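You operate a simulated robot arm through the tools that you are given. There is no shell and no other tool. Be economical: measure what you need, move in short steps, check, and stop when the job is done.

You are at the controls of a simulated robot arm. One attempt, no reset.

TASK
Free the stop button, reset, set brush to 80 and dryer to 35, and start the drive.

The check looks at the end state, three seconds after you hand in, the way a careful person would. Anything else that was tipped, shoved, dropped, spilled or broken makes it a failure.

THE ROBOT
A 6-joint arm with a two-finger parallel gripper, fixed in place. Base frame: the origin is at the foot of the arm, x ahead of it, y to its left, z up. Lengths are in m, angles in degrees, forces in N, time in s.
With the tool pointing down near the work surface it reaches from about 0.1 to 0.7 m from the base axis. Its first joint turns from -166.0 to 166.0 degrees. Payload 3.91 kg.
Tool frame: the origin (TCP) lies between the finger pads and is the grasp point; the fingertips stand 0.03 m ahead of it; z points along the fingers, y is the line along which they close. The gripper opens to 0.11 m. The fingers are 0.02 m wide and 0.01 m thick; the gripper's body (0.048 by 0.112 m) begins 0.055 m behind the TCP.
Orientation is told as [roll, pitch, yaw] about the base's x, y, z axes, in that order, counted from this pose: with the fingers straight down and closing along the base's y, the tool's x points along the base's -x, its y along +y and its z along -z.

THE INTERFACE
- The arm moves only by the tool servo_tool. Its argument "increments" is a list of rows, each a list of 2 entries, a list of its own where there are three numbers: the shift along the base's x, y, z in units of 20 mm (1.0 is 20 mm), then the turn, a rotation vector about the base's x, y, z in units of 4 degrees (1.0 is 4 degrees). In form: [[[tx, ty, tz], [rx, ry, rz]], ...]. A call has 1 to 12 rows; each row shifts and turns the commanded pose from where the row before left it. "hand" is the closure, from 0 (fully open) to 1 (shut), set as the call begins (left out, the last holds). A call with a number of a shift or a turn outside -1 to 1 is refused whole. Each row takes 0.2 s and may step no farther than 0.05 m and 8.6 degrees from the row before; otherwise, or with a gripper value out of range, the whole call is refused. Where a pose cannot be reached the arm comes as near as it can. A force on the tool above 90 N (or 10 N above the force at the start of the call, whichever is more), or a blocked arm, ends the call early, and 0.2 s more pass. Each finger travels about 0.045 m/s and halts on what it meets, pressing with about 26 N; the grip force reading is that of the motor and also rises with nothing between the fingers. The clock runs only during rows and for 0.2 s after the last one: add rows that do not move to give the fingers time. It gives the time, the measured TCP pose, the force on the tool (base axes), the opening and the grip force at its end, in the units of the frame above (readings bear some noise), with the torque about the TCP (base axes, N m) and any sound that the robot's microphone picked up.
- Cameras (640 x 400 px; columns grow to the right, rows downward): "scene" is fixed at [0.0685, 0.6587, 1.809]; the picture's right is [-0.91, -0.42, 0.00], its down [-0.37, 0.81, -0.46] and it looks along [0.19, -0.42, -0.89] (base axes); focal length 242 px, centre (320, 200). "wrist" rides on the gripper at [0.071, 0.022, -0.107] in the tool frame; the picture's right is [-0.29, 0.96, 0.00], its down [-0.76, -0.23, -0.61] and it looks along [-0.58, -0.18, 0.79] (tool axes); focal length 243 px, centre (320, 200). There is no depth. A picture from a camera that has moved, and an enlarged one, comes with that camera's place and axes in the base frame and with its lens. The place of the scene camera against the robot may be out by one fixed shift of up to 0.025 m in any direction.
- camera(camera): a new picture of that camera. No time passes.
- slide_trunk(by): slides the trunk up (or, below 0, down) by that many m; the arm rides with it, the base frame stays. It gives what a move gives, with no picture.
- close_up(camera, box): a new picture of the part [left, top, right, bottom] of that camera's present view, enlarged. No time passes.
- hand_in(): hands the job in; it is judged then, once.

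Work in short steps. Places have to be worked out from the pictures, the camera data and where the tool is seen: move nearer, look again, correct. Check each grasp and each placing, and mend what went wrong. You have 120 turns and 64 pictures in all, those below and enlarged ones among them. Open the gripper and draw the arm clear of the work before you hand the job in, unless the task says otherwise; then end with one line.

The tools are called after "Emit:" by a JSON object that holds its "fn" and its "kwargs". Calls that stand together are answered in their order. servo_tool: Moves the arm, as the interface text tells. Its arguments: {"type":"object","properties":{"increments":{"type":"array"},"hand":{"type":"number"}},"required":["increments"]} The other tools are called the same way: slide_trunk (by) slides the trunk up or down; camera (camera) takes a picture; close_up (camera, box) takes an enlarged picture of a part of a camera's view; hand_in () hands the job in.

At the start:

```text
time: 0.0
ee_pos: [0.3237, 0.019, 1.3256]
ee_rot: [0.0, 0.0, 0.0]
contact_force: [-0.7, -0.1, 0.0]
torque: [0.02, 0.02, -0.01]
gripper_width: 0.1099
gripper_force: 0.1
trunk travel left (down, up): [-0.525, 0.065]
```

scene: 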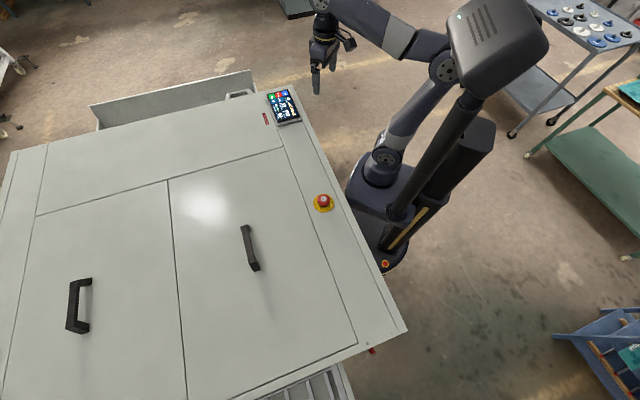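
wrist: 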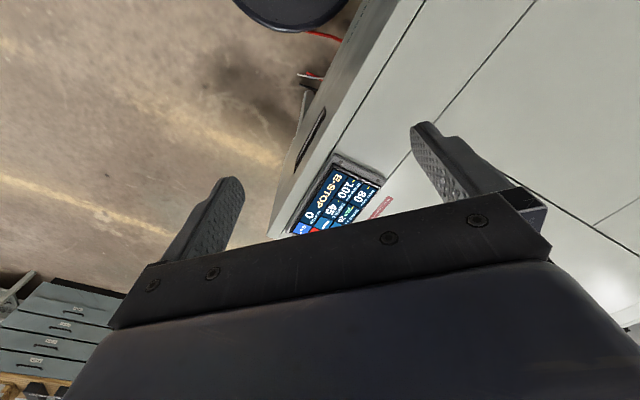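

The scene shows a machine with a touch panel and a red stop button with a yellow collar. I'll take enlarged views of both.

Emit:
{"fn": "close_up", "kwargs": {"camera": "scene", "box": [250, 75, 330, 135]}}

Emit:
{"fn": "close_up", "kwargs": {"camera": "scene", "box": [290, 175, 360, 225]}}

Emit:
{"fn": "close_up", "kwargs": {"camera": "wrist", "box": [270, 140, 410, 240]}}

```text
6.67 times, centred on (290, 105) of scene
camera zoom: at [0.0685, 0.6587, 1.809], right [-0.91, -0.42, 0.0], down [-0.37, 0.81, -0.46], along [0.19, -0.42, -0.89], focal length 1610 px, centre (520, 833)
```

zoom: 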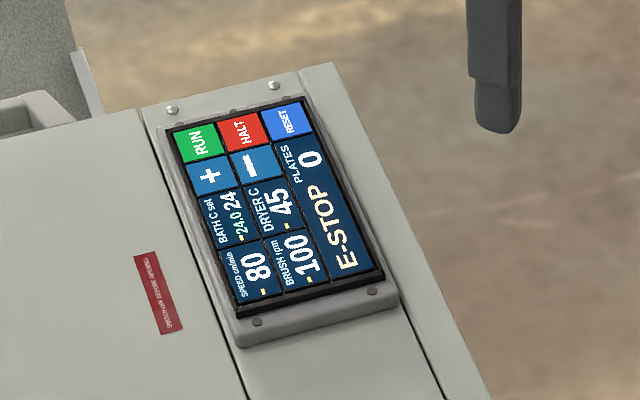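

```text
8.00 times, centred on (325, 200) of scene
camera zoom: at [0.0685, 0.6587, 1.809], right [-0.91, -0.42, 0.0], down [-0.37, 0.81, -0.46], along [0.19, -0.42, -0.89], focal length 1932 px, centre (280, 200)
```

zoom: 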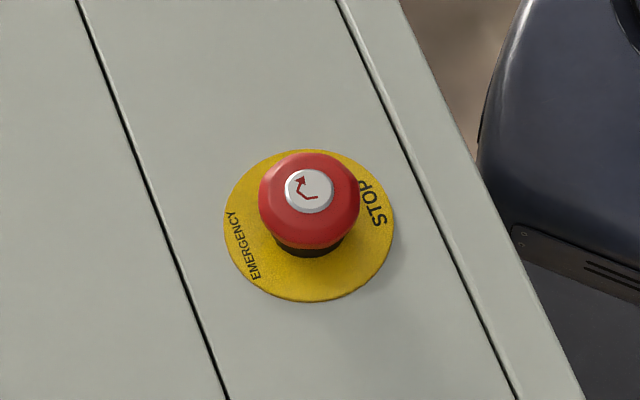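

```text
4.00 times, centred on (340, 190) of wrist
camera zoom: at [0.254, 0.0396, 1.4331], right [0.29, 0.96, 0.0], down [0.76, -0.23, 0.61], along [0.58, -0.18, -0.79], focal length 970 px, centre (240, 240)
```

zoom: 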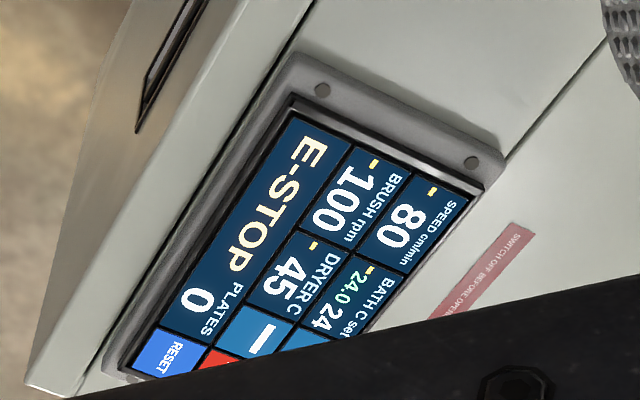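

The panel triangulates to about (0.51, 0.07, 1.09) and the stop button to about (0.2, 0.31, 1.1). I'm moving above the button, staying high, so I can look at it with the wrist camera.

Emit:
{"fn": "servo_tool", "kwargs": {"increments": [[[-0.5, 1, 0], [0, 0, 0]], [[-0.5, 1, 0], [0, 0, 0]], [[-0.5, 1, 0], [0, 0, 0]], [[-0.5, 1, 0], [0, 0, 0]], [[-0.5, 1, 0], [0, 0, 0]], [[-0.5, 1, 0], [0, 0, 0]], [[-0.5, 1, 0], [0, 0, 0]], [[-0.5, 1, 0], [0, 0, 0]], [[-0.5, 1, 0], [0, 0, 0]], [[-0.5, 1, 0], [0, 0, 0]], [[-0.5, 1, 0], [0, 0, 0]], [[-0.5, 1, 0], [0, 0, 0]]]}}

Emit:
{"fn": "servo_tool", "kwargs": {"increments": [[[0, 1, -0.5], [0, 0, 0]], [[0, 1, -0.5], [0, 0, 0]], [[0, 0.5, 0], [0, 0, 0]], [[0, 0, 0], [0, 0, 0]]]}}

Emit:
{"fn": "camera", "kwargs": {"camera": "wrist"}}

Emit:
{"fn": "camera", "kwargs": {"camera": "scene"}}

```text
time: 2.6
ee_pos: [0.2036, 0.257, 1.3252]
ee_rot: [0.0, 0.1, 0.0]
contact_force: [0.0, 0.2, 0.1]
torque: [0.01, -0.02, 0.02]
gripper_width: 0.11
gripper_force: 0.0
trunk travel left (down, up): [-0.525, 0.065]
```

```text
time: 3.6
ee_pos: [0.2049, 0.3084, 1.3053]
ee_rot: [0.0, 0.0, 0.0]
contact_force: [0.0, 1.2, -0.1]
torque: [-0.04, -0.03, 0.01]
gripper_width: 0.1101
gripper_force: 0.1
trunk travel left (down, up): [-0.525, 0.065]
```

```text
58 pictures are left
camera wrist: at [0.1335, 0.3294, 1.4132], right [0.29, 0.96, 0.0], down [0.76, -0.23, 0.61], along [0.58, -0.18, -0.79], focal length 243 px, centre (320, 200)
```

wrist: 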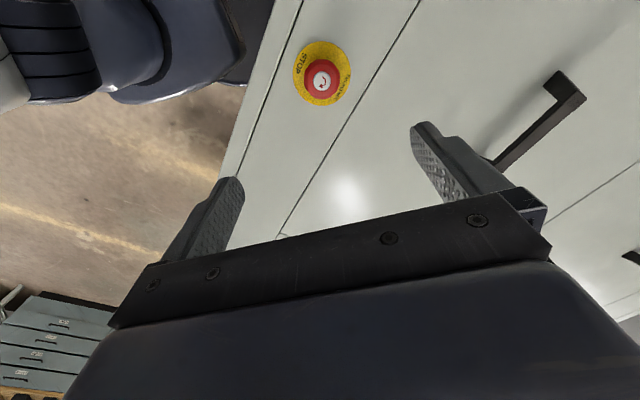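

```text
57 pictures are left
```

scene: 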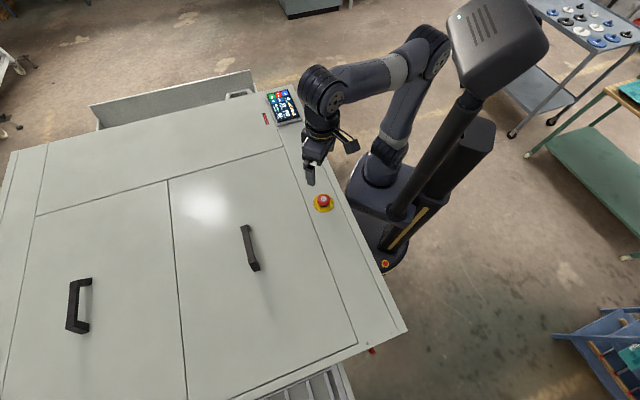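

The button is at about (0.194, 0.311). I'll zoom in to read the release arrow.

Emit:
{"fn": "close_up", "kwargs": {"camera": "wrist", "box": [285, 35, 365, 110]}}

Emit:
{"fn": "close_up", "kwargs": {"camera": "scene", "box": [312, 190, 336, 214]}}

```text
5.33 times, centred on (325, 72) of wrist
camera zoom: at [0.1335, 0.3294, 1.4132], right [0.29, 0.96, 0.0], down [0.76, -0.23, 0.61], along [0.58, -0.18, -0.79], focal length 1294 px, centre (293, 880)
```

zoom: 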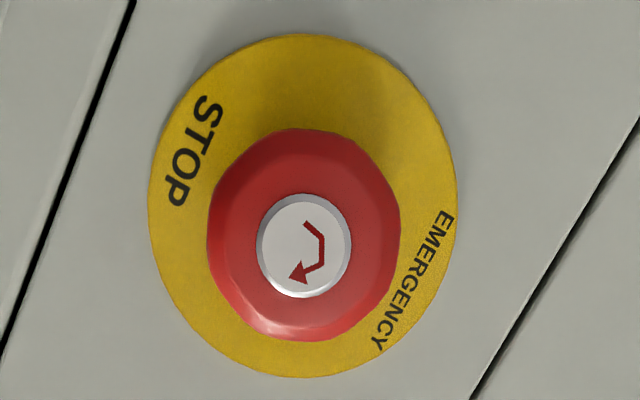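

```text
16.00 times, centred on (324, 202) of scene
camera zoom: at [0.0685, 0.6587, 1.809], right [-0.91, -0.42, 0.0], down [-0.37, 0.81, -0.46], along [0.19, -0.42, -0.89], focal length 3863 px, centre (256, 168)
```

zoom: 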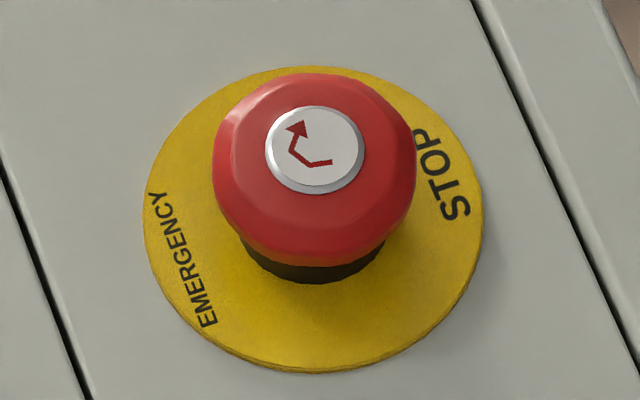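

The arrow points clockwise seen from above, and the head is about 42 mm across. I'm descending partway, centred on the button, to fix its height by parallax.

Emit:
{"fn": "servo_tool", "kwargs": {"increments": [[[-0.55, 0.15, -0.9], [0, 0, 0]], [[0, 0, -0.9], [0, 0, 0]], [[0, 0, -0.9], [0, 0, 0]], [[0, 0, -0.9], [0, 0, 0]], [[0, 0, -0.9], [0, 0, 0]], [[0, 0, 0], [0, 0, 0]]]}}

Emit:
{"fn": "camera", "kwargs": {"camera": "wrist"}}

```text
time: 5.0
ee_pos: [0.1946, 0.3132, 1.2141]
ee_rot: [0.0, 0.0, 0.1]
contact_force: [0.5, -0.2, -0.5]
torque: [0.0, -0.01, -0.05]
gripper_width: 0.1098
gripper_force: 0.1
trunk travel left (down, up): [-0.525, 0.065]
```

```text
54 pictures are left
camera wrist: at [0.1225, 0.3339, 1.3223], right [0.29, 0.96, 0.0], down [0.76, -0.23, 0.61], along [0.58, -0.18, -0.79], focal length 243 px, centre (320, 200)
```

wrist: 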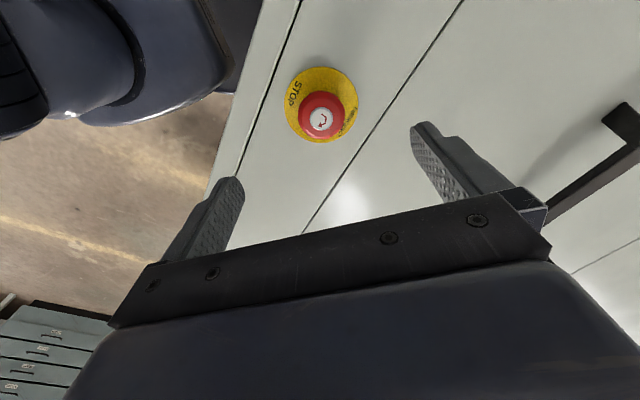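

Parallax puts the cap at about (0.191, 0.313, 1.115). I'm descending so the tips sit near the cap's height, then I'll look again.

Emit:
{"fn": "servo_tool", "kwargs": {"increments": [[[-0.15, 0, -0.8], [0, 0, 0]], [[0, 0, -0.8], [0, 0, 0]], [[0, 0, -0.8], [0, 0, 0]], [[0, 0, -0.8], [0, 0, 0]], [[0, 0, 0], [0, 0, 0]]]}}

Emit:
{"fn": "camera", "kwargs": {"camera": "wrist"}}

Emit:
{"fn": "close_up", "kwargs": {"camera": "scene", "box": [280, 150, 360, 230]}}

```text
time: 6.2
ee_pos: [0.1905, 0.3132, 1.1488]
ee_rot: [0.0, 0.1, 0.0]
contact_force: [-0.5, -0.2, -1.5]
torque: [0.02, 0.01, 0.01]
gripper_width: 0.1101
gripper_force: 0.0
trunk travel left (down, up): [-0.525, 0.065]
```

```text
53 pictures are left
camera wrist: at [0.1197, 0.3333, 1.2571], right [0.29, 0.96, 0.0], down [0.76, -0.23, 0.61], along [0.58, -0.18, -0.79], focal length 243 px, centre (320, 200)
```

wrist: 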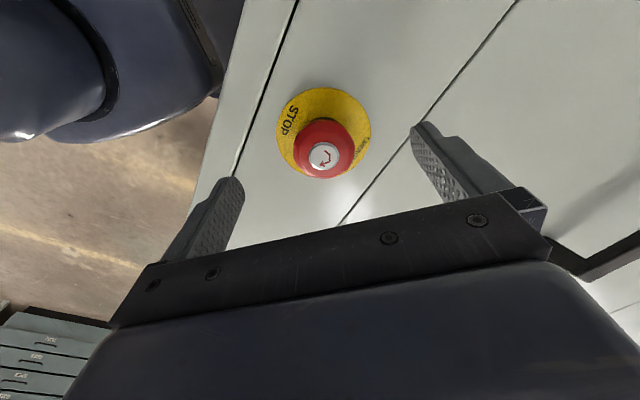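

```text
5.00 times, centred on (320, 190) of scene
camera zoom: at [0.0685, 0.6587, 1.809], right [-0.91, -0.42, 0.0], down [-0.37, 0.81, -0.46], along [0.19, -0.42, -0.89], focal length 1207 px, centre (320, 250)
```

zoom: 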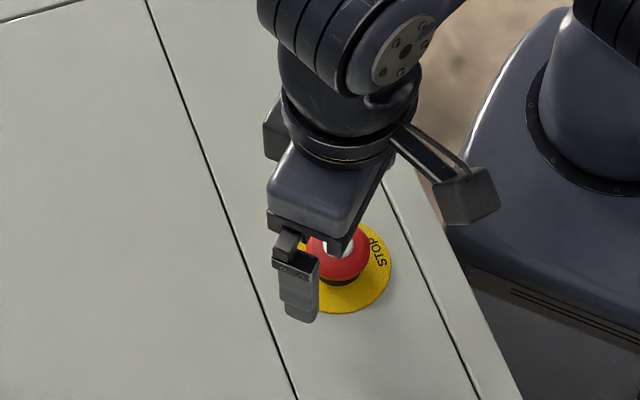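

The cap ray confirms (0.190, 0.313) for z about 1.115. I'm pre-rotating 24° counter-clockwise, then descending around the head.

Emit:
{"fn": "servo_tool", "kwargs": {"increments": [[[0, 0, 0], [0, 0, 1]], [[0, 0, 0], [0, 0, 1]], [[0, 0, 0], [0, 0, 1]], [[0, 0, 0], [0, 0, 1]], [[0, 0, 0], [0, 0, 1]], [[0, 0, 0], [0, 0, 1]], [[0, 0, -0.5], [0, 0, 0]], [[0, 0, -0.5], [0, 0, 0]], [[0, 0, -0.2], [0, 0, 0]], [[0, 0, 0], [0, 0, 0]]]}}

Emit:
{"fn": "camera", "kwargs": {"camera": "wrist"}}

```text
time: 8.4
ee_pos: [0.1912, 0.3117, 1.1269]
ee_rot: [0.1, 0.0, 23.9]
contact_force: [1.0, -0.7, 0.5]
torque: [-0.03, 0.01, -0.01]
gripper_width: 0.1102
gripper_force: 0.1
trunk travel left (down, up): [-0.525, 0.065]
```

```text
51 pictures are left
camera wrist: at [0.1174, 0.3018, 1.2358], right [-0.12, 0.99, 0.0], down [0.79, 0.1, 0.61], along [0.6, 0.08, -0.79], focal length 243 px, centre (320, 200)
```

wrist: 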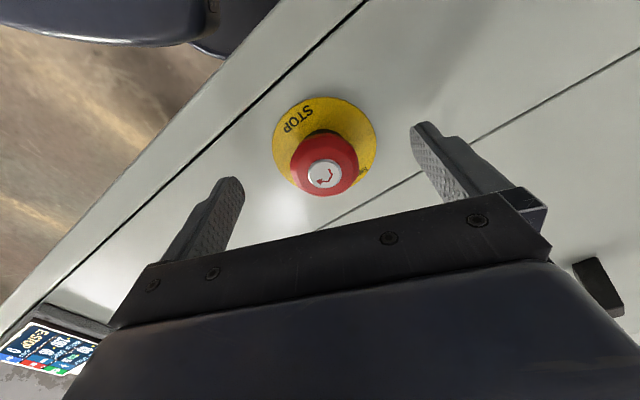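

The tips straddle the head. I'm closing on it.

Emit:
{"fn": "servo_tool", "kwargs": {"hand": 1, "increments": [[[0, 0, -0.1], [0, 0, 0]], [[0, 0, 0], [0, 0, 0]], [[0, 0, 0], [0, 0, 0]], [[0, 0, 0], [0, 0, 0]], [[0, 0, 0], [0, 0, 0]], [[0, 0, 0], [0, 0, 0]]]}}

Emit:
{"fn": "camera", "kwargs": {"camera": "wrist"}}

```text
time: 9.8
ee_pos: [0.1897, 0.3129, 1.1251]
ee_rot: [0.1, 0.0, 24.0]
contact_force: [-6.7, 13.5, -1.3]
torque: [0.49, 0.27, 0.01]
gripper_width: 0.0417
gripper_force: 44.9
trunk travel left (down, up): [-0.525, 0.065]
```

```text
50 pictures are left
camera wrist: at [0.1164, 0.3037, 1.2333], right [-0.12, 0.99, 0.0], down [0.79, 0.1, 0.61], along [0.6, 0.08, -0.79], focal length 243 px, centre (320, 200)
```

wrist: 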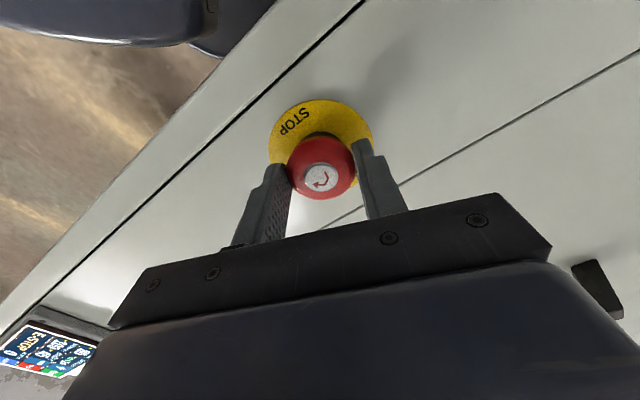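

The head is gripped at 41.7 mm with a side load of about 15 N. I'm easing about 1.5 mm along that load, then twisting clockwise.

Emit:
{"fn": "servo_tool", "kwargs": {"increments": [[[-0.04, 0.07, 0], [0, 0, 0]], [[0, 0, 0], [0, 0, -1]], [[0, 0, 0], [0, 0, -1]], [[0, 0, 0], [0, 0, -1]], [[0, 0, 0], [0, 0, -1]], [[0, 0, 0], [0, 0, -1]], [[0, 0, 0], [0, 0, -1]]]}}

```text
time: 11.4
ee_pos: [0.1897, 0.3145, 1.125]
ee_rot: [0.0, 0.0, 0.1]
contact_force: [-0.1, 11.4, 1.0]
torque: [0.22, -0.25, 0.08]
gripper_width: 0.0416
gripper_force: 45.0
trunk travel left (down, up): [-0.525, 0.065]
```

Emit:
{"fn": "close_up", "kwargs": {"camera": "wrist", "box": [240, 80, 420, 220]}}

```text
2.86 times, centred on (330, 150) of wrist
camera zoom: at [0.1188, 0.3357, 1.2332], right [0.29, 0.96, 0.0], down [0.76, -0.23, 0.61], along [0.58, -0.18, -0.79], focal length 693 px, centre (291, 343)
```

zoom: 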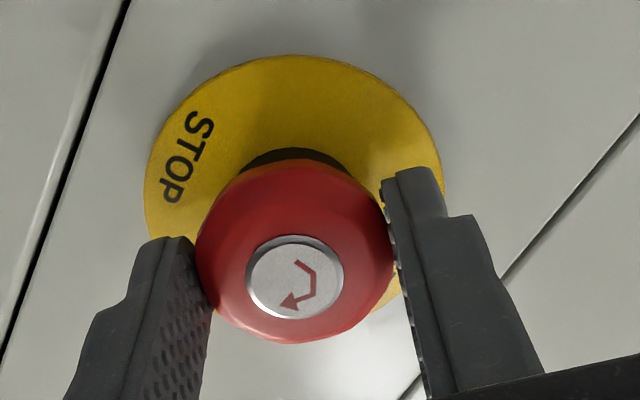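

The arrow seems to have turned little and the torque is low. I'm continuing the twist with more clockwise rotation.

Emit:
{"fn": "servo_tool", "kwargs": {"increments": [[[0, 0.03, 0], [0, 0, -1]], [[0, 0, 0], [0, 0, -1]], [[0, 0, 0], [0, 0, -1]], [[0, 0, 0], [0, 0, -1]], [[0, 0, 0], [0, 0, -1]], [[0, 0, 0], [0, 0, -1]]]}}

Emit:
{"fn": "close_up", "kwargs": {"camera": "wrist", "box": [240, 80, 420, 220]}}

Emit:
{"fn": "close_up", "kwargs": {"camera": "scene", "box": [250, 75, 330, 135]}}

```text
time: 12.8
ee_pos: [0.1902, 0.3144, 1.1234]
ee_rot: [0.0, 0.0, -24.1]
contact_force: [-1.1, 15.4, 7.0]
torque: [0.47, 0.11, 0.7]
gripper_width: 0.0415
gripper_force: 45.4
trunk travel left (down, up): [-0.525, 0.065]
```

```text
2.86 times, centred on (330, 150) of wrist
camera zoom: at [0.134, 0.3634, 1.2328], right [0.65, 0.76, 0.0], down [0.6, -0.52, 0.61], along [0.46, -0.4, -0.79], focal length 693 px, centre (291, 343)
```

zoom: 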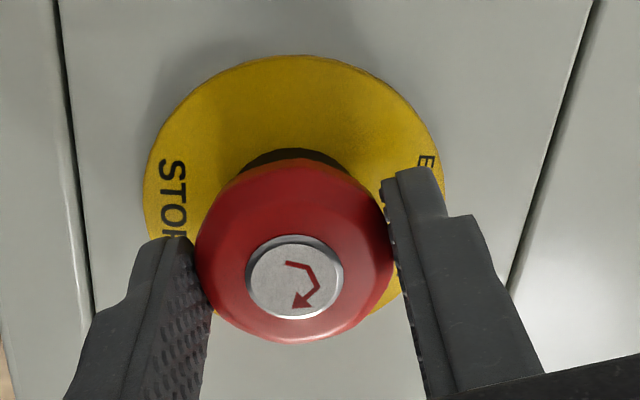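

```text
6.67 times, centred on (290, 105) of scene
camera zoom: at [0.0685, 0.6587, 1.809], right [-0.91, -0.42, 0.0], down [-0.37, 0.81, -0.46], along [0.19, -0.42, -0.89], focal length 1610 px, centre (520, 833)
```

zoom: 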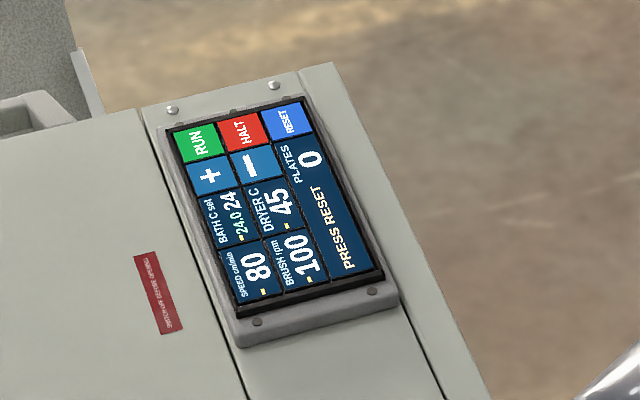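

The display now reads PRESS RESET, so the stop is released. I'm opening the gripper in place, then lifting straight up and turning back.

Emit:
{"fn": "servo_tool", "kwargs": {"hand": 0.2, "increments": [[[0, 0, 0], [0, 0, 0]], [[0, 0, 0], [0, 0, 0]], [[0, 0, 0], [0, 0, 0]], [[0, 0, 0], [0, 0, 0]], [[0, 0, 1], [0, 0, 0]], [[0, 0, 1], [0, 0, 0]], [[0, 0, 1], [0, 0, 0]], [[0, 0, 1], [0, 0, 0]], [[0, 0, 1], [0, 0, 0]], [[0, 0, 0], [0, 0, 0]]]}}

Emit:
{"fn": "close_up", "kwargs": {"camera": "wrist", "box": [260, 30, 400, 150]}}

Emit:
{"fn": "close_up", "kwargs": {"camera": "scene", "box": [265, 80, 315, 130]}}

```text
time: 15.0
ee_pos: [0.192, 0.3158, 1.2244]
ee_rot: [-0.1, 0.0, -24.0]
contact_force: [-0.3, 0.4, -0.1]
torque: [0.04, -0.03, 0.05]
gripper_width: 0.0879
gripper_force: 0.1
trunk travel left (down, up): [-0.525, 0.065]
```

```text
3.33 times, centred on (330, 90) of wrist
camera zoom: at [0.1358, 0.3633, 1.3327], right [0.65, 0.76, 0.0], down [0.6, -0.52, 0.61], along [0.46, -0.4, -0.79], focal length 809 px, centre (287, 567)
```

zoom: 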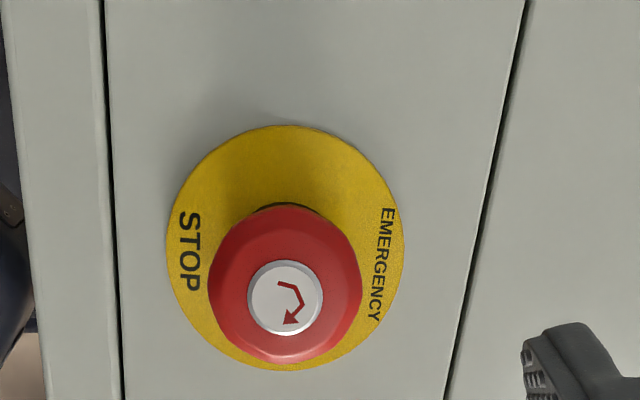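

```text
8.00 times, centred on (290, 105) of scene
camera zoom: at [0.0685, 0.6587, 1.809], right [-0.91, -0.42, 0.0], down [-0.37, 0.81, -0.46], along [0.19, -0.42, -0.89], focal length 1932 px, centre (560, 960)
```

zoom: 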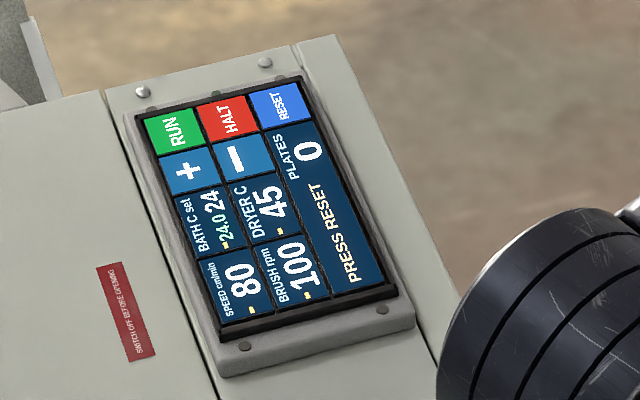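

Reset is still pending, which is expected. The panel is rotated about 45° and its cells are roughly 30 × 41 mm, so a closed fingertip fits. I'm closing the gripper and travelling above the panel at yaw −45.

Emit:
{"fn": "servo_tool", "kwargs": {"hand": 1, "increments": [[[1, -1, 0.3], [0, 0, -1]], [[1, -1, 0.3], [0, 0, -1]], [[1, -1, 0.3], [0, 0, -1]], [[1, -1, 0.3], [0, 0, -1]], [[1, -1, 0.2], [0, 0, -1]], [[1, -1, 0], [0, 0, -0.25]], [[1, -1, 0], [0, 0, 0]], [[1, -1, 0], [0, 0, 0]], [[1, -1, 0], [0, 0, 0]], [[1, -1, 0], [0, 0, 0]], [[1, -1, 0], [0, 0, 0]], [[1, -1, 0], [0, 0, 0]]]}}

Emit:
{"fn": "servo_tool", "kwargs": {"increments": [[[1, -1, 0], [0, 0, 0]], [[1, -1, 0], [0, 0, 0]], [[1, -1, 0], [0, 0, 0]], [[0, 0, 0], [0, 0, 0]]]}}

Emit:
{"fn": "camera", "kwargs": {"camera": "wrist"}}

```text
time: 17.6
ee_pos: [0.4309, 0.0735, 1.2523]
ee_rot: [0.1, 0.1, -45.0]
contact_force: [0.3, -0.2, 0.3]
torque: [0.03, -0.02, 0.02]
gripper_width: 0.0
gripper_force: 26.2
trunk travel left (down, up): [-0.525, 0.065]
```

```text
time: 18.6
ee_pos: [0.4905, 0.0132, 1.2522]
ee_rot: [0.0, 0.0, -45.0]
contact_force: [0.1, 0.6, 1.5]
torque: [0.02, 0.02, 0.01]
gripper_width: 0.0001
gripper_force: 25.8
trunk travel left (down, up): [-0.525, 0.065]
```

```text
44 pictures are left
camera wrist: at [0.4559, 0.0777, 1.3602], right [0.88, 0.47, 0.0], down [0.37, -0.7, 0.61], along [0.29, -0.54, -0.79], focal length 243 px, centre (320, 200)
```

wrist: 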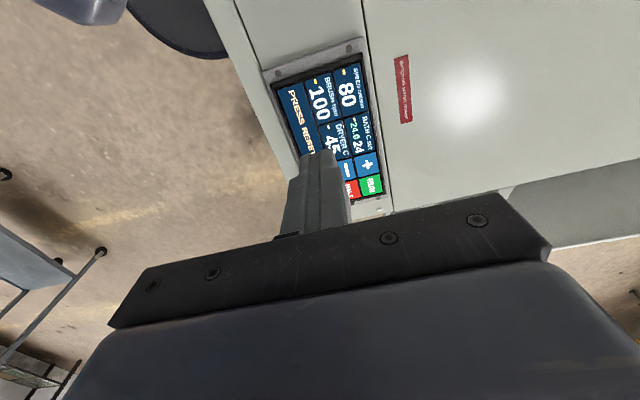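

The panel is in view. I'm zooming in for precise corner positions.

Emit:
{"fn": "close_up", "kwargs": {"camera": "wrist", "box": [250, 30, 400, 220]}}

```text
2.11 times, centred on (325, 125) of wrist
camera zoom: at [0.4559, 0.0777, 1.3602], right [0.88, 0.47, 0.0], down [0.37, -0.7, 0.61], along [0.29, -0.54, -0.79], focal length 511 px, centre (310, 358)
```

zoom: 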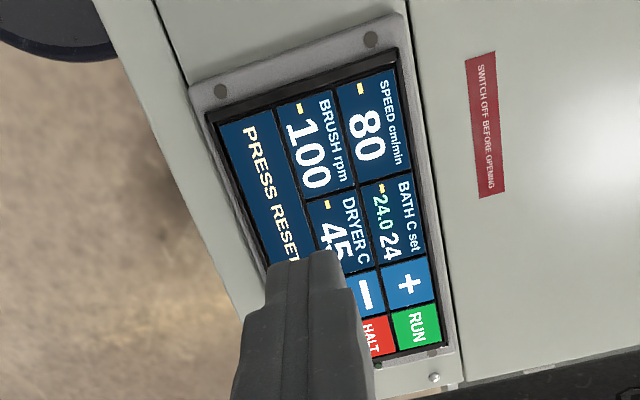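

I computed cell centres on a level plane at z about 1.09, and RESET comes out at about (0.559, −0.095). I'm moving to hover about 25 mm above it.

Emit:
{"fn": "servo_tool", "kwargs": {"increments": [[[0.57, -0.9, 0], [0, 0, 0]], [[0.57, -0.9, 0], [0, 0, 0]], [[0.57, -0.9, -0.8], [0, 0, 0]], [[0.57, -0.9, -0.9], [0, 0, 0]], [[0.57, -0.9, -0.9], [0, 0, 0]], [[0.57, -0.9, -0.9], [0, 0, 0]], [[0, 0, -0.9], [0, 0, 0]], [[0, 0, -0.9], [0, 0, 0]], [[0, 0, 0], [0, 0, 0]]]}}

Emit:
{"fn": "camera", "kwargs": {"camera": "wrist"}}

Emit:
{"fn": "close_up", "kwargs": {"camera": "scene", "box": [265, 80, 315, 130]}}

```text
time: 20.6
ee_pos: [0.5573, -0.0946, 1.1466]
ee_rot: [0.0, 0.0, -45.0]
contact_force: [0.0, 0.6, -0.5]
torque: [0.0, 0.03, -0.01]
gripper_width: 0.0
gripper_force: 26.1
trunk travel left (down, up): [-0.525, 0.065]
```

```text
42 pictures are left
camera wrist: at [0.5235, -0.0292, 1.2533], right [0.88, 0.47, 0.0], down [0.37, -0.7, 0.61], along [0.29, -0.54, -0.79], focal length 243 px, centre (320, 200)
```

wrist: 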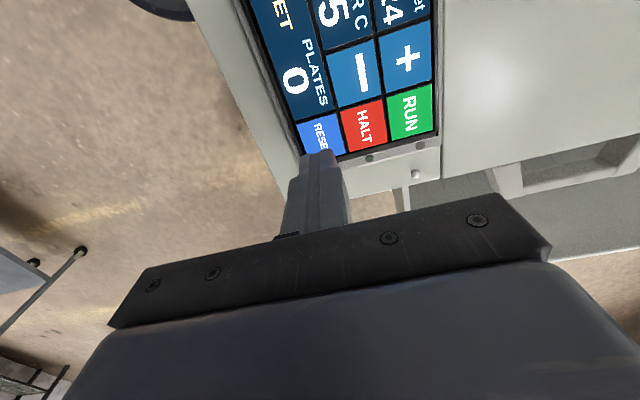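

```text
8.00 times, centred on (290, 105) of scene
camera zoom: at [0.0685, 0.6587, 1.809], right [-0.91, -0.42, 0.0], down [-0.37, 0.81, -0.46], along [0.19, -0.42, -0.89], focal length 1932 px, centre (560, 960)
```

zoom: 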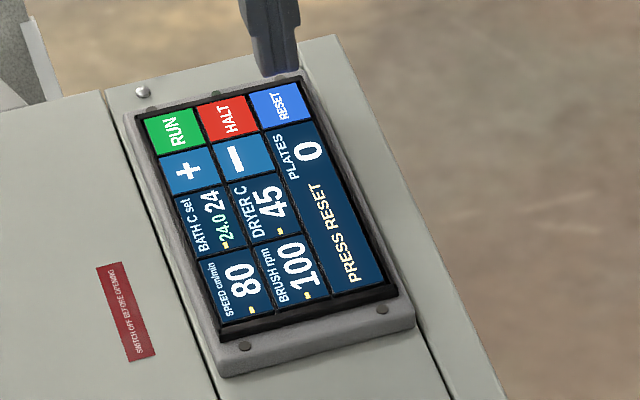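

Re-triangulating gives a screen height of about 1.10 and a RESET centre of about (0.5555, −0.087). I'm shifting there and descending gently, watching for contact.

Emit:
{"fn": "servo_tool", "kwargs": {"increments": [[[-0.1, 0.38, 0], [0, 0, 0]], [[0, 0, -0.25], [0, 0, 0]], [[0, 0, -0.15], [0, 0, 0]], [[0, 0, -0.1], [0, 0, 0]], [[0, 0, 0], [0, 0, 0]]]}}

Emit:
{"fn": "close_up", "kwargs": {"camera": "wrist", "box": [240, 50, 440, 200]}}

```text
time: 21.8
ee_pos: [0.5558, -0.0869, 1.1366]
ee_rot: [0.0, -0.1, -45.0]
contact_force: [0.2, -0.9, -0.7]
torque: [-0.03, 0.02, 0.02]
gripper_width: 0.0002
gripper_force: 25.7
trunk travel left (down, up): [-0.525, 0.065]
```

```text
2.67 times, centred on (340, 125) of wrist
camera zoom: at [0.5213, -0.0223, 1.2452], right [0.88, 0.47, 0.0], down [0.37, -0.7, 0.61], along [0.29, -0.54, -0.79], focal length 647 px, centre (267, 400)
```

zoom: 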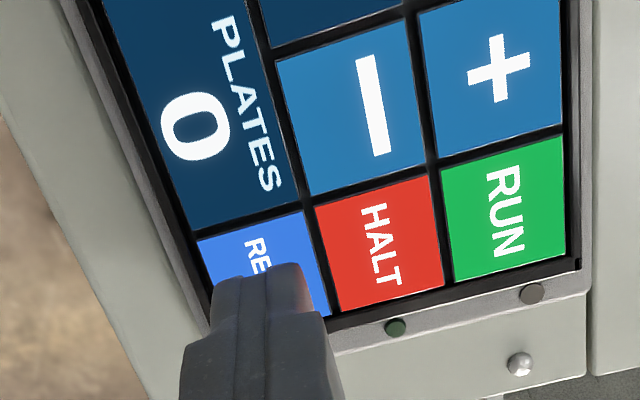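

The tip is over RESET at about z 1.107. I'm descending in 1 mm steps.

Emit:
{"fn": "servo_tool", "kwargs": {"increments": [[[0, 0, -0.05], [0, 0, 0]], [[0, 0, -0.05], [0, 0, 0]], [[0, 0, -0.05], [0, 0, 0]], [[0, 0, -0.05], [0, 0, 0]]]}}

```text
time: 22.8
ee_pos: [0.5566, -0.0864, 1.1328]
ee_rot: [0.0, 0.0, -44.9]
contact_force: [-0.5, 0.5, -0.8]
torque: [0.01, 0.0, 0.03]
gripper_width: 0.0
gripper_force: 25.7
trunk travel left (down, up): [-0.525, 0.065]
```

No contact yet, so I'm going on down.

Emit:
{"fn": "servo_tool", "kwargs": {"increments": [[[0, 0, -0.05], [0, 0, 0]], [[0, 0, -0.05], [0, 0, 0]], [[0, 0, -0.05], [0, 0, 0]], [[0, 0, -0.05], [0, 0, 0]]]}}

```text
time: 23.8
ee_pos: [0.5556, -0.0876, 1.1288]
ee_rot: [-0.1, 0.0, -45.0]
contact_force: [0.3, -0.5, -0.3]
torque: [0.0, -0.02, 0.0]
gripper_width: 0.0
gripper_force: 25.9
trunk travel left (down, up): [-0.525, 0.065]
```

Emit:
{"fn": "servo_tool", "kwargs": {"increments": [[[0, 0, -0.05], [0, 0, 0]], [[0, 0, -0.05], [0, 0, 0]], [[0, 0, -0.05], [0, 0, 0]]]}}

Emit:
{"fn": "close_up", "kwargs": {"camera": "wrist", "box": [240, 50, 440, 200]}}

```text
time: 24.6
ee_pos: [0.5556, -0.0876, 1.1266]
ee_rot: [0.0, -0.1, -45.0]
contact_force: [-0.6, -2.5, 4.8]
torque: [-0.03, -0.01, 0.04]
gripper_width: 0.0
gripper_force: 26.1
trunk travel left (down, up): [-0.525, 0.065]
heard: click
```

```text
2.67 times, centred on (340, 125) of wrist
camera zoom: at [0.5212, -0.0223, 1.2341], right [0.88, 0.47, 0.0], down [0.37, -0.7, 0.61], along [0.29, -0.54, -0.79], focal length 647 px, centre (267, 400)
```

zoom: 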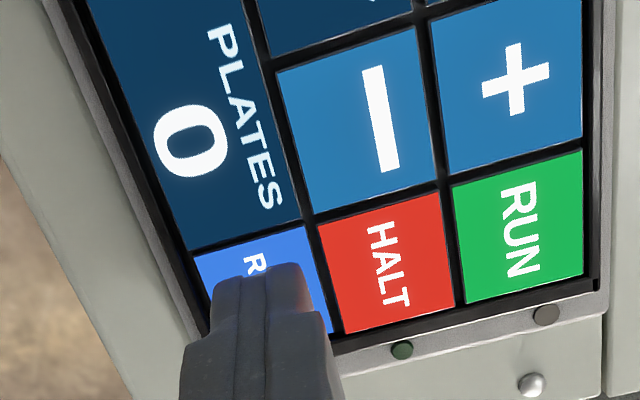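

A click at about 5 N puts the screen contact at TCP z about 1.1266. I'm lifting and checking the display.

Emit:
{"fn": "servo_tool", "kwargs": {"increments": [[[0, 0, 0.5], [0, 0, 0]], [[0, 0, 0.5], [0, 0, 0]], [[0, 0, 0], [0, 0, 0]]]}}

Emit:
{"fn": "close_up", "kwargs": {"camera": "scene", "box": [265, 80, 315, 130]}}

Emit:
{"fn": "close_up", "kwargs": {"camera": "wrist", "box": [200, 0, 460, 170]}}

```text
time: 25.4
ee_pos: [0.557, -0.0868, 1.1448]
ee_rot: [0.0, 0.1, -45.0]
contact_force: [-0.1, -0.3, 0.5]
torque: [0.03, -0.01, -0.02]
gripper_width: 0.0001
gripper_force: 25.6
trunk travel left (down, up): [-0.525, 0.065]
```

```text
8.00 times, centred on (290, 105) of scene
camera zoom: at [0.0685, 0.6587, 1.809], right [-0.91, -0.42, 0.0], down [-0.37, 0.81, -0.46], along [0.19, -0.42, -0.89], focal length 1932 px, centre (560, 960)
```

zoom: 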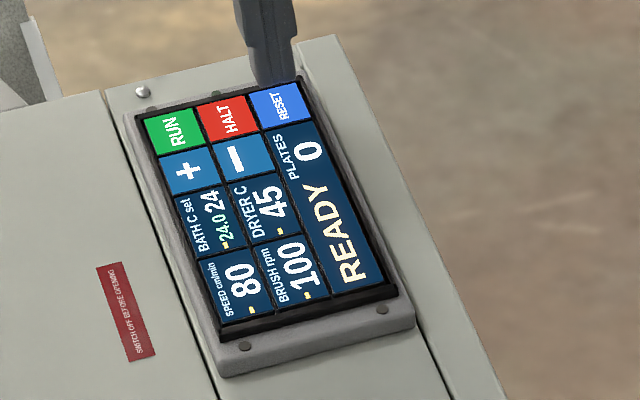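

```text
2.35 times, centred on (330, 85) of wrist
camera zoom: at [0.5218, -0.0219, 1.253], right [0.88, 0.47, 0.0], down [0.37, -0.7, 0.61], along [0.29, -0.54, -0.79], focal length 571 px, centre (296, 471)
```

zoom: 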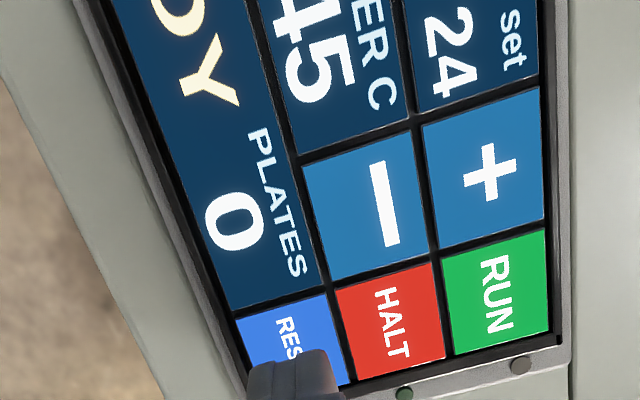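

The display reads READY and the screen top is at z about 1.097. I'm moving to BRUSH at (0.494, 0.016), tapping it the same way and lifting.

Emit:
{"fn": "servo_tool", "kwargs": {"increments": [[[-0.525, 0.86, 0], [0, 0, 0]], [[-0.525, 0.86, 0], [0, 0, 0]], [[-0.525, 0.86, 0], [0, 0, 0]], [[-0.525, 0.86, 0], [0, 0, 0]], [[-0.525, 0.86, 0], [0, 0, 0]], [[-0.525, 0.86, 0], [0, 0, 0]], [[0, 0, -0.6], [0, 0, 0]], [[0, 0, -0.2], [0, 0, 0]], [[0, 0, -0.05], [0, 0, 0]], [[0, 0, -0.05], [0, 0, 0]], [[0, 0, -0.05], [0, 0, 0]], [[0, 0, -0.05], [0, 0, 0]]]}}

```text
time: 28.0
ee_pos: [0.494, 0.0168, 1.1267]
ee_rot: [0.0, -0.1, -44.9]
contact_force: [-2.2, -0.3, 2.9]
torque: [-0.01, 0.07, -0.01]
gripper_width: 0.0
gripper_force: 26.0
trunk travel left (down, up): [-0.525, 0.065]
heard: click
```

Click heard. I'm lifting and checking what got selected.

Emit:
{"fn": "servo_tool", "kwargs": {"increments": [[[0, 0, 0.5], [0, 0, 0]], [[0, 0, 0.5], [0, 0, 0]], [[0, 0, 0], [0, 0, 0]]]}}

Emit:
{"fn": "close_up", "kwargs": {"camera": "scene", "box": [265, 80, 315, 130]}}

```text
time: 28.8
ee_pos: [0.4924, 0.0172, 1.1459]
ee_rot: [-0.1, -0.1, -44.9]
contact_force: [-1.0, 0.3, 0.4]
torque: [0.0, -0.02, -0.01]
gripper_width: 0.0
gripper_force: 26.4
trunk travel left (down, up): [-0.525, 0.065]
```

```text
8.00 times, centred on (290, 105) of scene
camera zoom: at [0.0685, 0.6587, 1.809], right [-0.91, -0.42, 0.0], down [-0.37, 0.81, -0.46], along [0.19, -0.42, -0.89], focal length 1932 px, centre (560, 960)
```

zoom: 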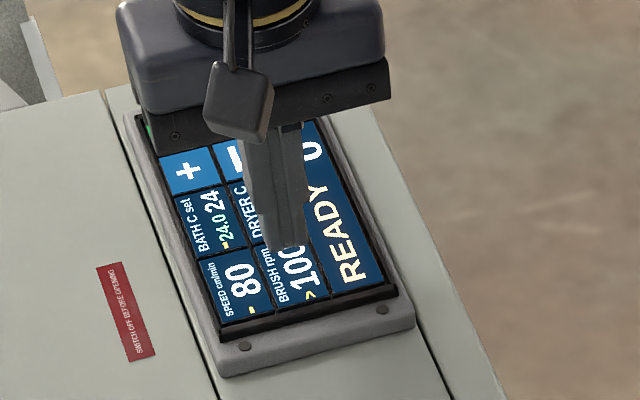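

BRUSH now shows the ">" marker. I'm moving to "−" at (0.558, −0.046) and tapping once.

Emit:
{"fn": "servo_tool", "kwargs": {"increments": [[[0.806, -0.79, 0], [0, 0, 0]], [[0.806, -0.79, 0], [0, 0, 0]], [[0.806, -0.79, 0], [0, 0, 0]], [[0.806, -0.79, 0], [0, 0, 0]], [[0, 0, -0.6], [0, 0, 0]], [[0, 0, -0.2], [0, 0, 0]], [[0, 0, -0.05], [0, 0, 0]], [[0, 0, -0.05], [0, 0, 0]], [[0, 0, -0.05], [0, 0, 0]], [[0, 0, -0.05], [0, 0, 0]], [[0, 0, 0.5], [0, 0, 0]], [[0, 0, 0.5], [0, 0, 0]]]}}

Emit:
{"fn": "camera", "kwargs": {"camera": "wrist"}}

```text
time: 31.4
ee_pos: [0.5575, -0.0466, 1.1449]
ee_rot: [0.0, 0.1, -45.0]
contact_force: [-0.8, 0.5, -0.6]
torque: [0.01, 0.0, 0.0]
gripper_width: 0.0002
gripper_force: 25.9
trunk travel left (down, up): [-0.525, 0.065]
heard: click
```

```text
35 pictures are left
camera wrist: at [0.5231, 0.018, 1.2537], right [0.88, 0.47, 0.0], down [0.37, -0.7, 0.61], along [0.29, -0.54, -0.79], focal length 243 px, centre (320, 200)
```

wrist: 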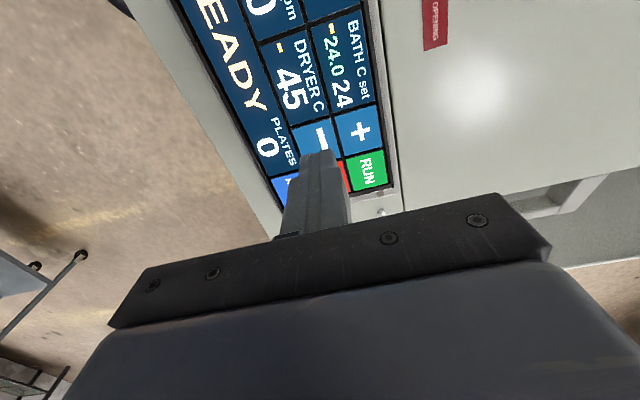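

Emit:
{"fn": "close_up", "kwargs": {"camera": "scene", "box": [265, 80, 315, 130]}}

```text
8.00 times, centred on (290, 105) of scene
camera zoom: at [0.0685, 0.6587, 1.809], right [-0.91, -0.42, 0.0], down [-0.37, 0.81, -0.46], along [0.19, -0.42, -0.89], focal length 1932 px, centre (560, 960)
```

zoom: 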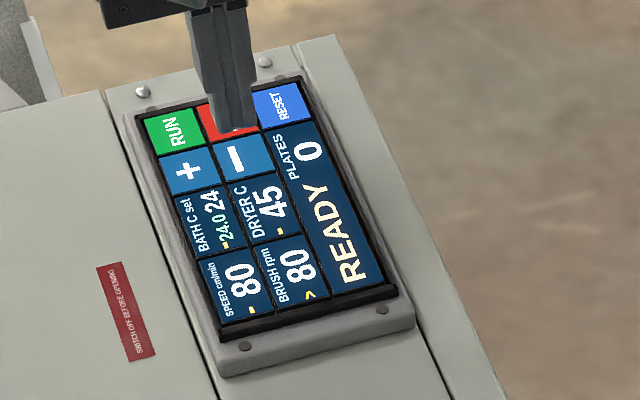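

One tap took brush to 80. Now I'm tapping DRYER at (0.525, −0.018).

Emit:
{"fn": "servo_tool", "kwargs": {"increments": [[[-0.81, 0.71, 0], [0, 0, 0]], [[-0.81, 0.71, 0], [0, 0, 0]], [[0, 0, -0.6], [0, 0, 0]], [[0, 0, -0.2], [0, 0, 0]], [[0, 0, -0.05], [0, 0, 0]], [[0, 0, -0.05], [0, 0, 0]], [[0, 0, -0.05], [0, 0, 0]], [[0, 0, -0.05], [0, 0, 0]], [[0, 0, 0.5], [0, 0, 0]], [[0, 0, 0.5], [0, 0, 0]]]}}

Emit:
{"fn": "close_up", "kwargs": {"camera": "scene", "box": [265, 80, 315, 130]}}

```text
time: 33.6
ee_pos: [0.5251, -0.0187, 1.1463]
ee_rot: [0.1, 0.0, -45.0]
contact_force: [-0.6, 0.2, -0.4]
torque: [-0.01, 0.02, 0.01]
gripper_width: 0.0
gripper_force: 25.9
trunk travel left (down, up): [-0.525, 0.065]
heard: click
```

```text
8.00 times, centred on (290, 105) of scene
camera zoom: at [0.0685, 0.6587, 1.809], right [-0.91, -0.42, 0.0], down [-0.37, 0.81, -0.46], along [0.19, -0.42, -0.89], focal length 1932 px, centre (560, 960)
```

zoom: 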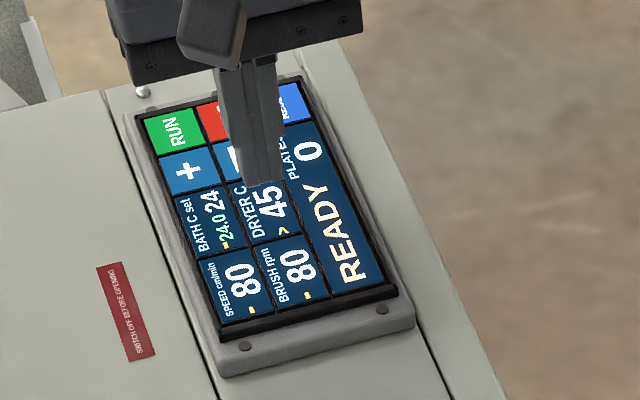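

DRYER is selected. I'm going back to "−" for a single tap.

Emit:
{"fn": "servo_tool", "kwargs": {"increments": [[[0.81, -0.71, 0], [0, 0, 0]], [[0.81, -0.71, 0], [0, 0, 0]], [[0, 0, -0.6], [0, 0, 0]], [[0, 0, -0.2], [0, 0, 0]], [[0, 0, -0.05], [0, 0, 0]], [[0, 0, -0.05], [0, 0, 0]], [[0, 0, -0.05], [0, 0, 0]], [[0, 0, -0.05], [0, 0, 0]], [[0, 0, 0.5], [0, 0, 0]], [[0, 0, 0.5], [0, 0, 0]]]}}

Emit:
{"fn": "close_up", "kwargs": {"camera": "scene", "box": [265, 80, 315, 130]}}

```text
time: 35.8
ee_pos: [0.5584, -0.0458, 1.1457]
ee_rot: [0.1, 0.0, -45.0]
contact_force: [-0.7, -0.7, -0.1]
torque: [-0.02, -0.02, 0.01]
gripper_width: 0.0
gripper_force: 25.7
trunk travel left (down, up): [-0.525, 0.065]
heard: click
```

```text
8.00 times, centred on (290, 105) of scene
camera zoom: at [0.0685, 0.6587, 1.809], right [-0.91, -0.42, 0.0], down [-0.37, 0.81, -0.46], along [0.19, -0.42, -0.89], focal length 1932 px, centre (560, 960)
```

zoom: 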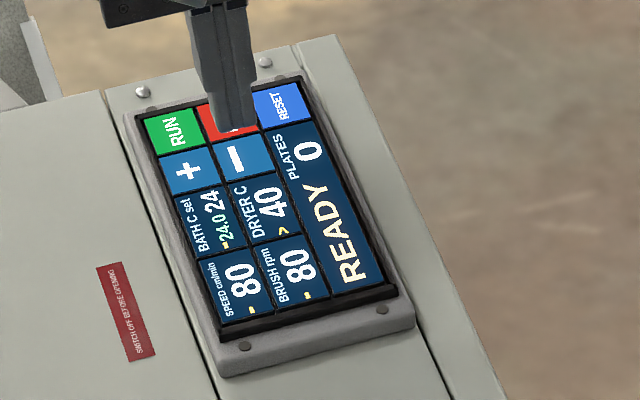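

Dryer is now 40, so the step is 5. One more tap.

Emit:
{"fn": "servo_tool", "kwargs": {"increments": [[[0, 0, -0.6], [0, 0, 0]], [[0, 0, -0.2], [0, 0, 0]], [[0, 0, -0.05], [0, 0, 0]], [[0, 0, -0.05], [0, 0, 0]], [[0, 0, -0.05], [0, 0, 0]], [[0, 0, -0.05], [0, 0, 0]], [[0, 0, 0.5], [0, 0, 0]], [[0, 0, 0.5], [0, 0, 0]]]}}

Emit:
{"fn": "close_up", "kwargs": {"camera": "scene", "box": [265, 80, 315, 130]}}

```text
time: 37.6
ee_pos: [0.5564, -0.0469, 1.1481]
ee_rot: [0.0, -0.1, -45.0]
contact_force: [0.1, -0.7, 0.7]
torque: [0.01, -0.01, 0.02]
gripper_width: 0.0
gripper_force: 26.4
trunk travel left (down, up): [-0.525, 0.065]
heard: click
```

```text
8.00 times, centred on (290, 105) of scene
camera zoom: at [0.0685, 0.6587, 1.809], right [-0.91, -0.42, 0.0], down [-0.37, 0.81, -0.46], along [0.19, -0.42, -0.89], focal length 1932 px, centre (560, 960)
```

zoom: 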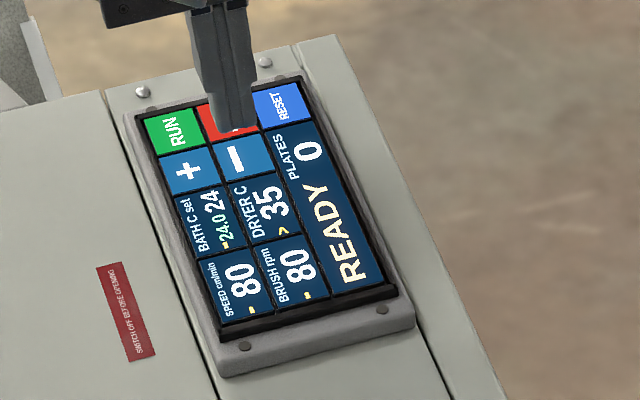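

Brush reads 80 and dryer 35. I'm moving to RUN at (0.5985, −0.047) and tapping it.

Emit:
{"fn": "servo_tool", "kwargs": {"increments": [[[0.69, 0, 0], [0, 0, 0]], [[0.69, 0, 0], [0, 0, 0]], [[0.69, 0, 0], [0, 0, 0]], [[0, 0, -0.6], [0, 0, 0]], [[0, 0, -0.2], [0, 0, 0]], [[0, 0, -0.05], [0, 0, 0]], [[0, 0, -0.05], [0, 0, 0]], [[0, 0, -0.05], [0, 0, 0]], [[0, 0, -0.05], [0, 0, 0]], [[0, 0, 0.5], [0, 0, 0]], [[0, 0, 0.5], [0, 0, 0]]]}}

Emit:
{"fn": "close_up", "kwargs": {"camera": "scene", "box": [265, 80, 315, 130]}}

```text
time: 40.0
ee_pos: [0.5986, -0.0469, 1.1478]
ee_rot: [0.0, 0.0, -45.0]
contact_force: [0.8, -0.4, -1.0]
torque: [-0.02, 0.01, 0.03]
gripper_width: 0.0
gripper_force: 26.2
trunk travel left (down, up): [-0.525, 0.065]
heard: click
```

```text
8.00 times, centred on (290, 105) of scene
camera zoom: at [0.0685, 0.6587, 1.809], right [-0.91, -0.42, 0.0], down [-0.37, 0.81, -0.46], along [0.19, -0.42, -0.89], focal length 1932 px, centre (560, 960)
```

zoom: 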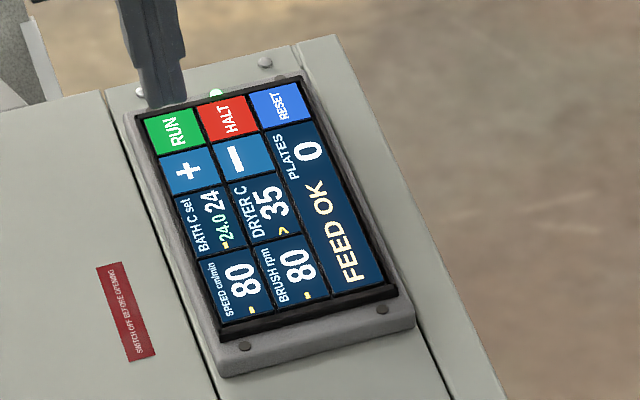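

The display shows FEED OK with the green lamp lit. I'm lifting clear, opening the gripper and checking once more.

Emit:
{"fn": "servo_tool", "kwargs": {"increments": [[[0, 0, 1], [0, 0, 0]], [[0, 0, 1], [0, 0, 0]], [[0, 0, 1], [0, 0, 0]], [[0, 0, 1], [0, 0, 0]], [[-0.8, 0, 1], [0, 0, 0]], [[-0.8, 0, 1], [0, 0, 0]], [[-0.8, 0, 1], [0, 0, 0]], [[-0.8, 0, 1], [0, 0, 0]], [[-0.8, 0, 0], [0, 0, 0]], [[-0.8, 0, 0], [0, 0, 0]]]}}

Emit:
{"fn": "servo_tool", "kwargs": {"hand": 0, "increments": [[[-0.8, 0, 0], [0, 0, 0]], [[-0.8, 0, 0], [0, 0, 0]], [[-0.8, 0, 0], [0, 0, 0]], [[-0.8, 0, 0], [0, 0, 0]], [[-0.8, 0, 0], [0, 0, 0]], [[0, 0, 0], [0, 0, 0]], [[0, 0, 0], [0, 0, 0]], [[0, 0, 0], [0, 0, 0]]]}}

Emit:
{"fn": "camera", "kwargs": {"camera": "scene"}}

Emit:
{"fn": "close_up", "kwargs": {"camera": "scene", "box": [265, 80, 315, 130]}}

```text
time: 42.2
ee_pos: [0.5019, -0.0496, 1.3063]
ee_rot: [0.0, 0.1, -45.0]
contact_force: [0.1, -0.8, 0.1]
torque: [-0.03, 0.04, -0.04]
gripper_width: 0.0002
gripper_force: 26.0
trunk travel left (down, up): [-0.525, 0.065]
```

```text
time: 44.0
ee_pos: [0.4226, -0.048, 1.3052]
ee_rot: [0.0, 0.0, -45.0]
contact_force: [-0.1, 0.3, 0.9]
torque: [0.0, -0.01, -0.03]
gripper_width: 0.11
gripper_force: 0.0
trunk travel left (down, up): [-0.525, 0.065]
```

```text
29 pictures are left
```

scene: 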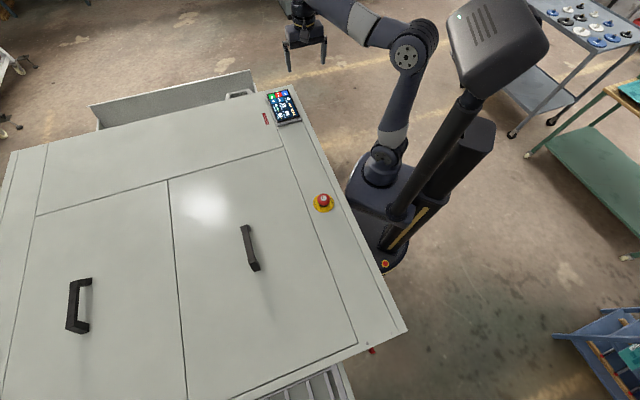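

```text
8.00 times, centred on (290, 105) of scene
camera zoom: at [0.0685, 0.6587, 1.809], right [-0.91, -0.42, 0.0], down [-0.37, 0.81, -0.46], along [0.19, -0.42, -0.89], focal length 1932 px, centre (560, 960)
```

zoom: 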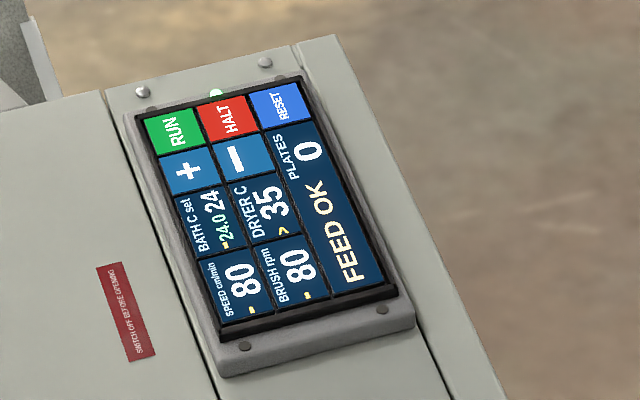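

The arm is clear, the gripper is open, and the panel shows brush 80, dryer 35 and FEED OK. I'm handing in.

Emit:
{"fn": "hand_in", "kwargs": {}}

```text
The job is handed in.
```

I freed the stop button, reset the machine, set brush to 80 and dryer to 35, and started the drive; the panel showed "FEED OK" with the green lamp lit when I handed in.
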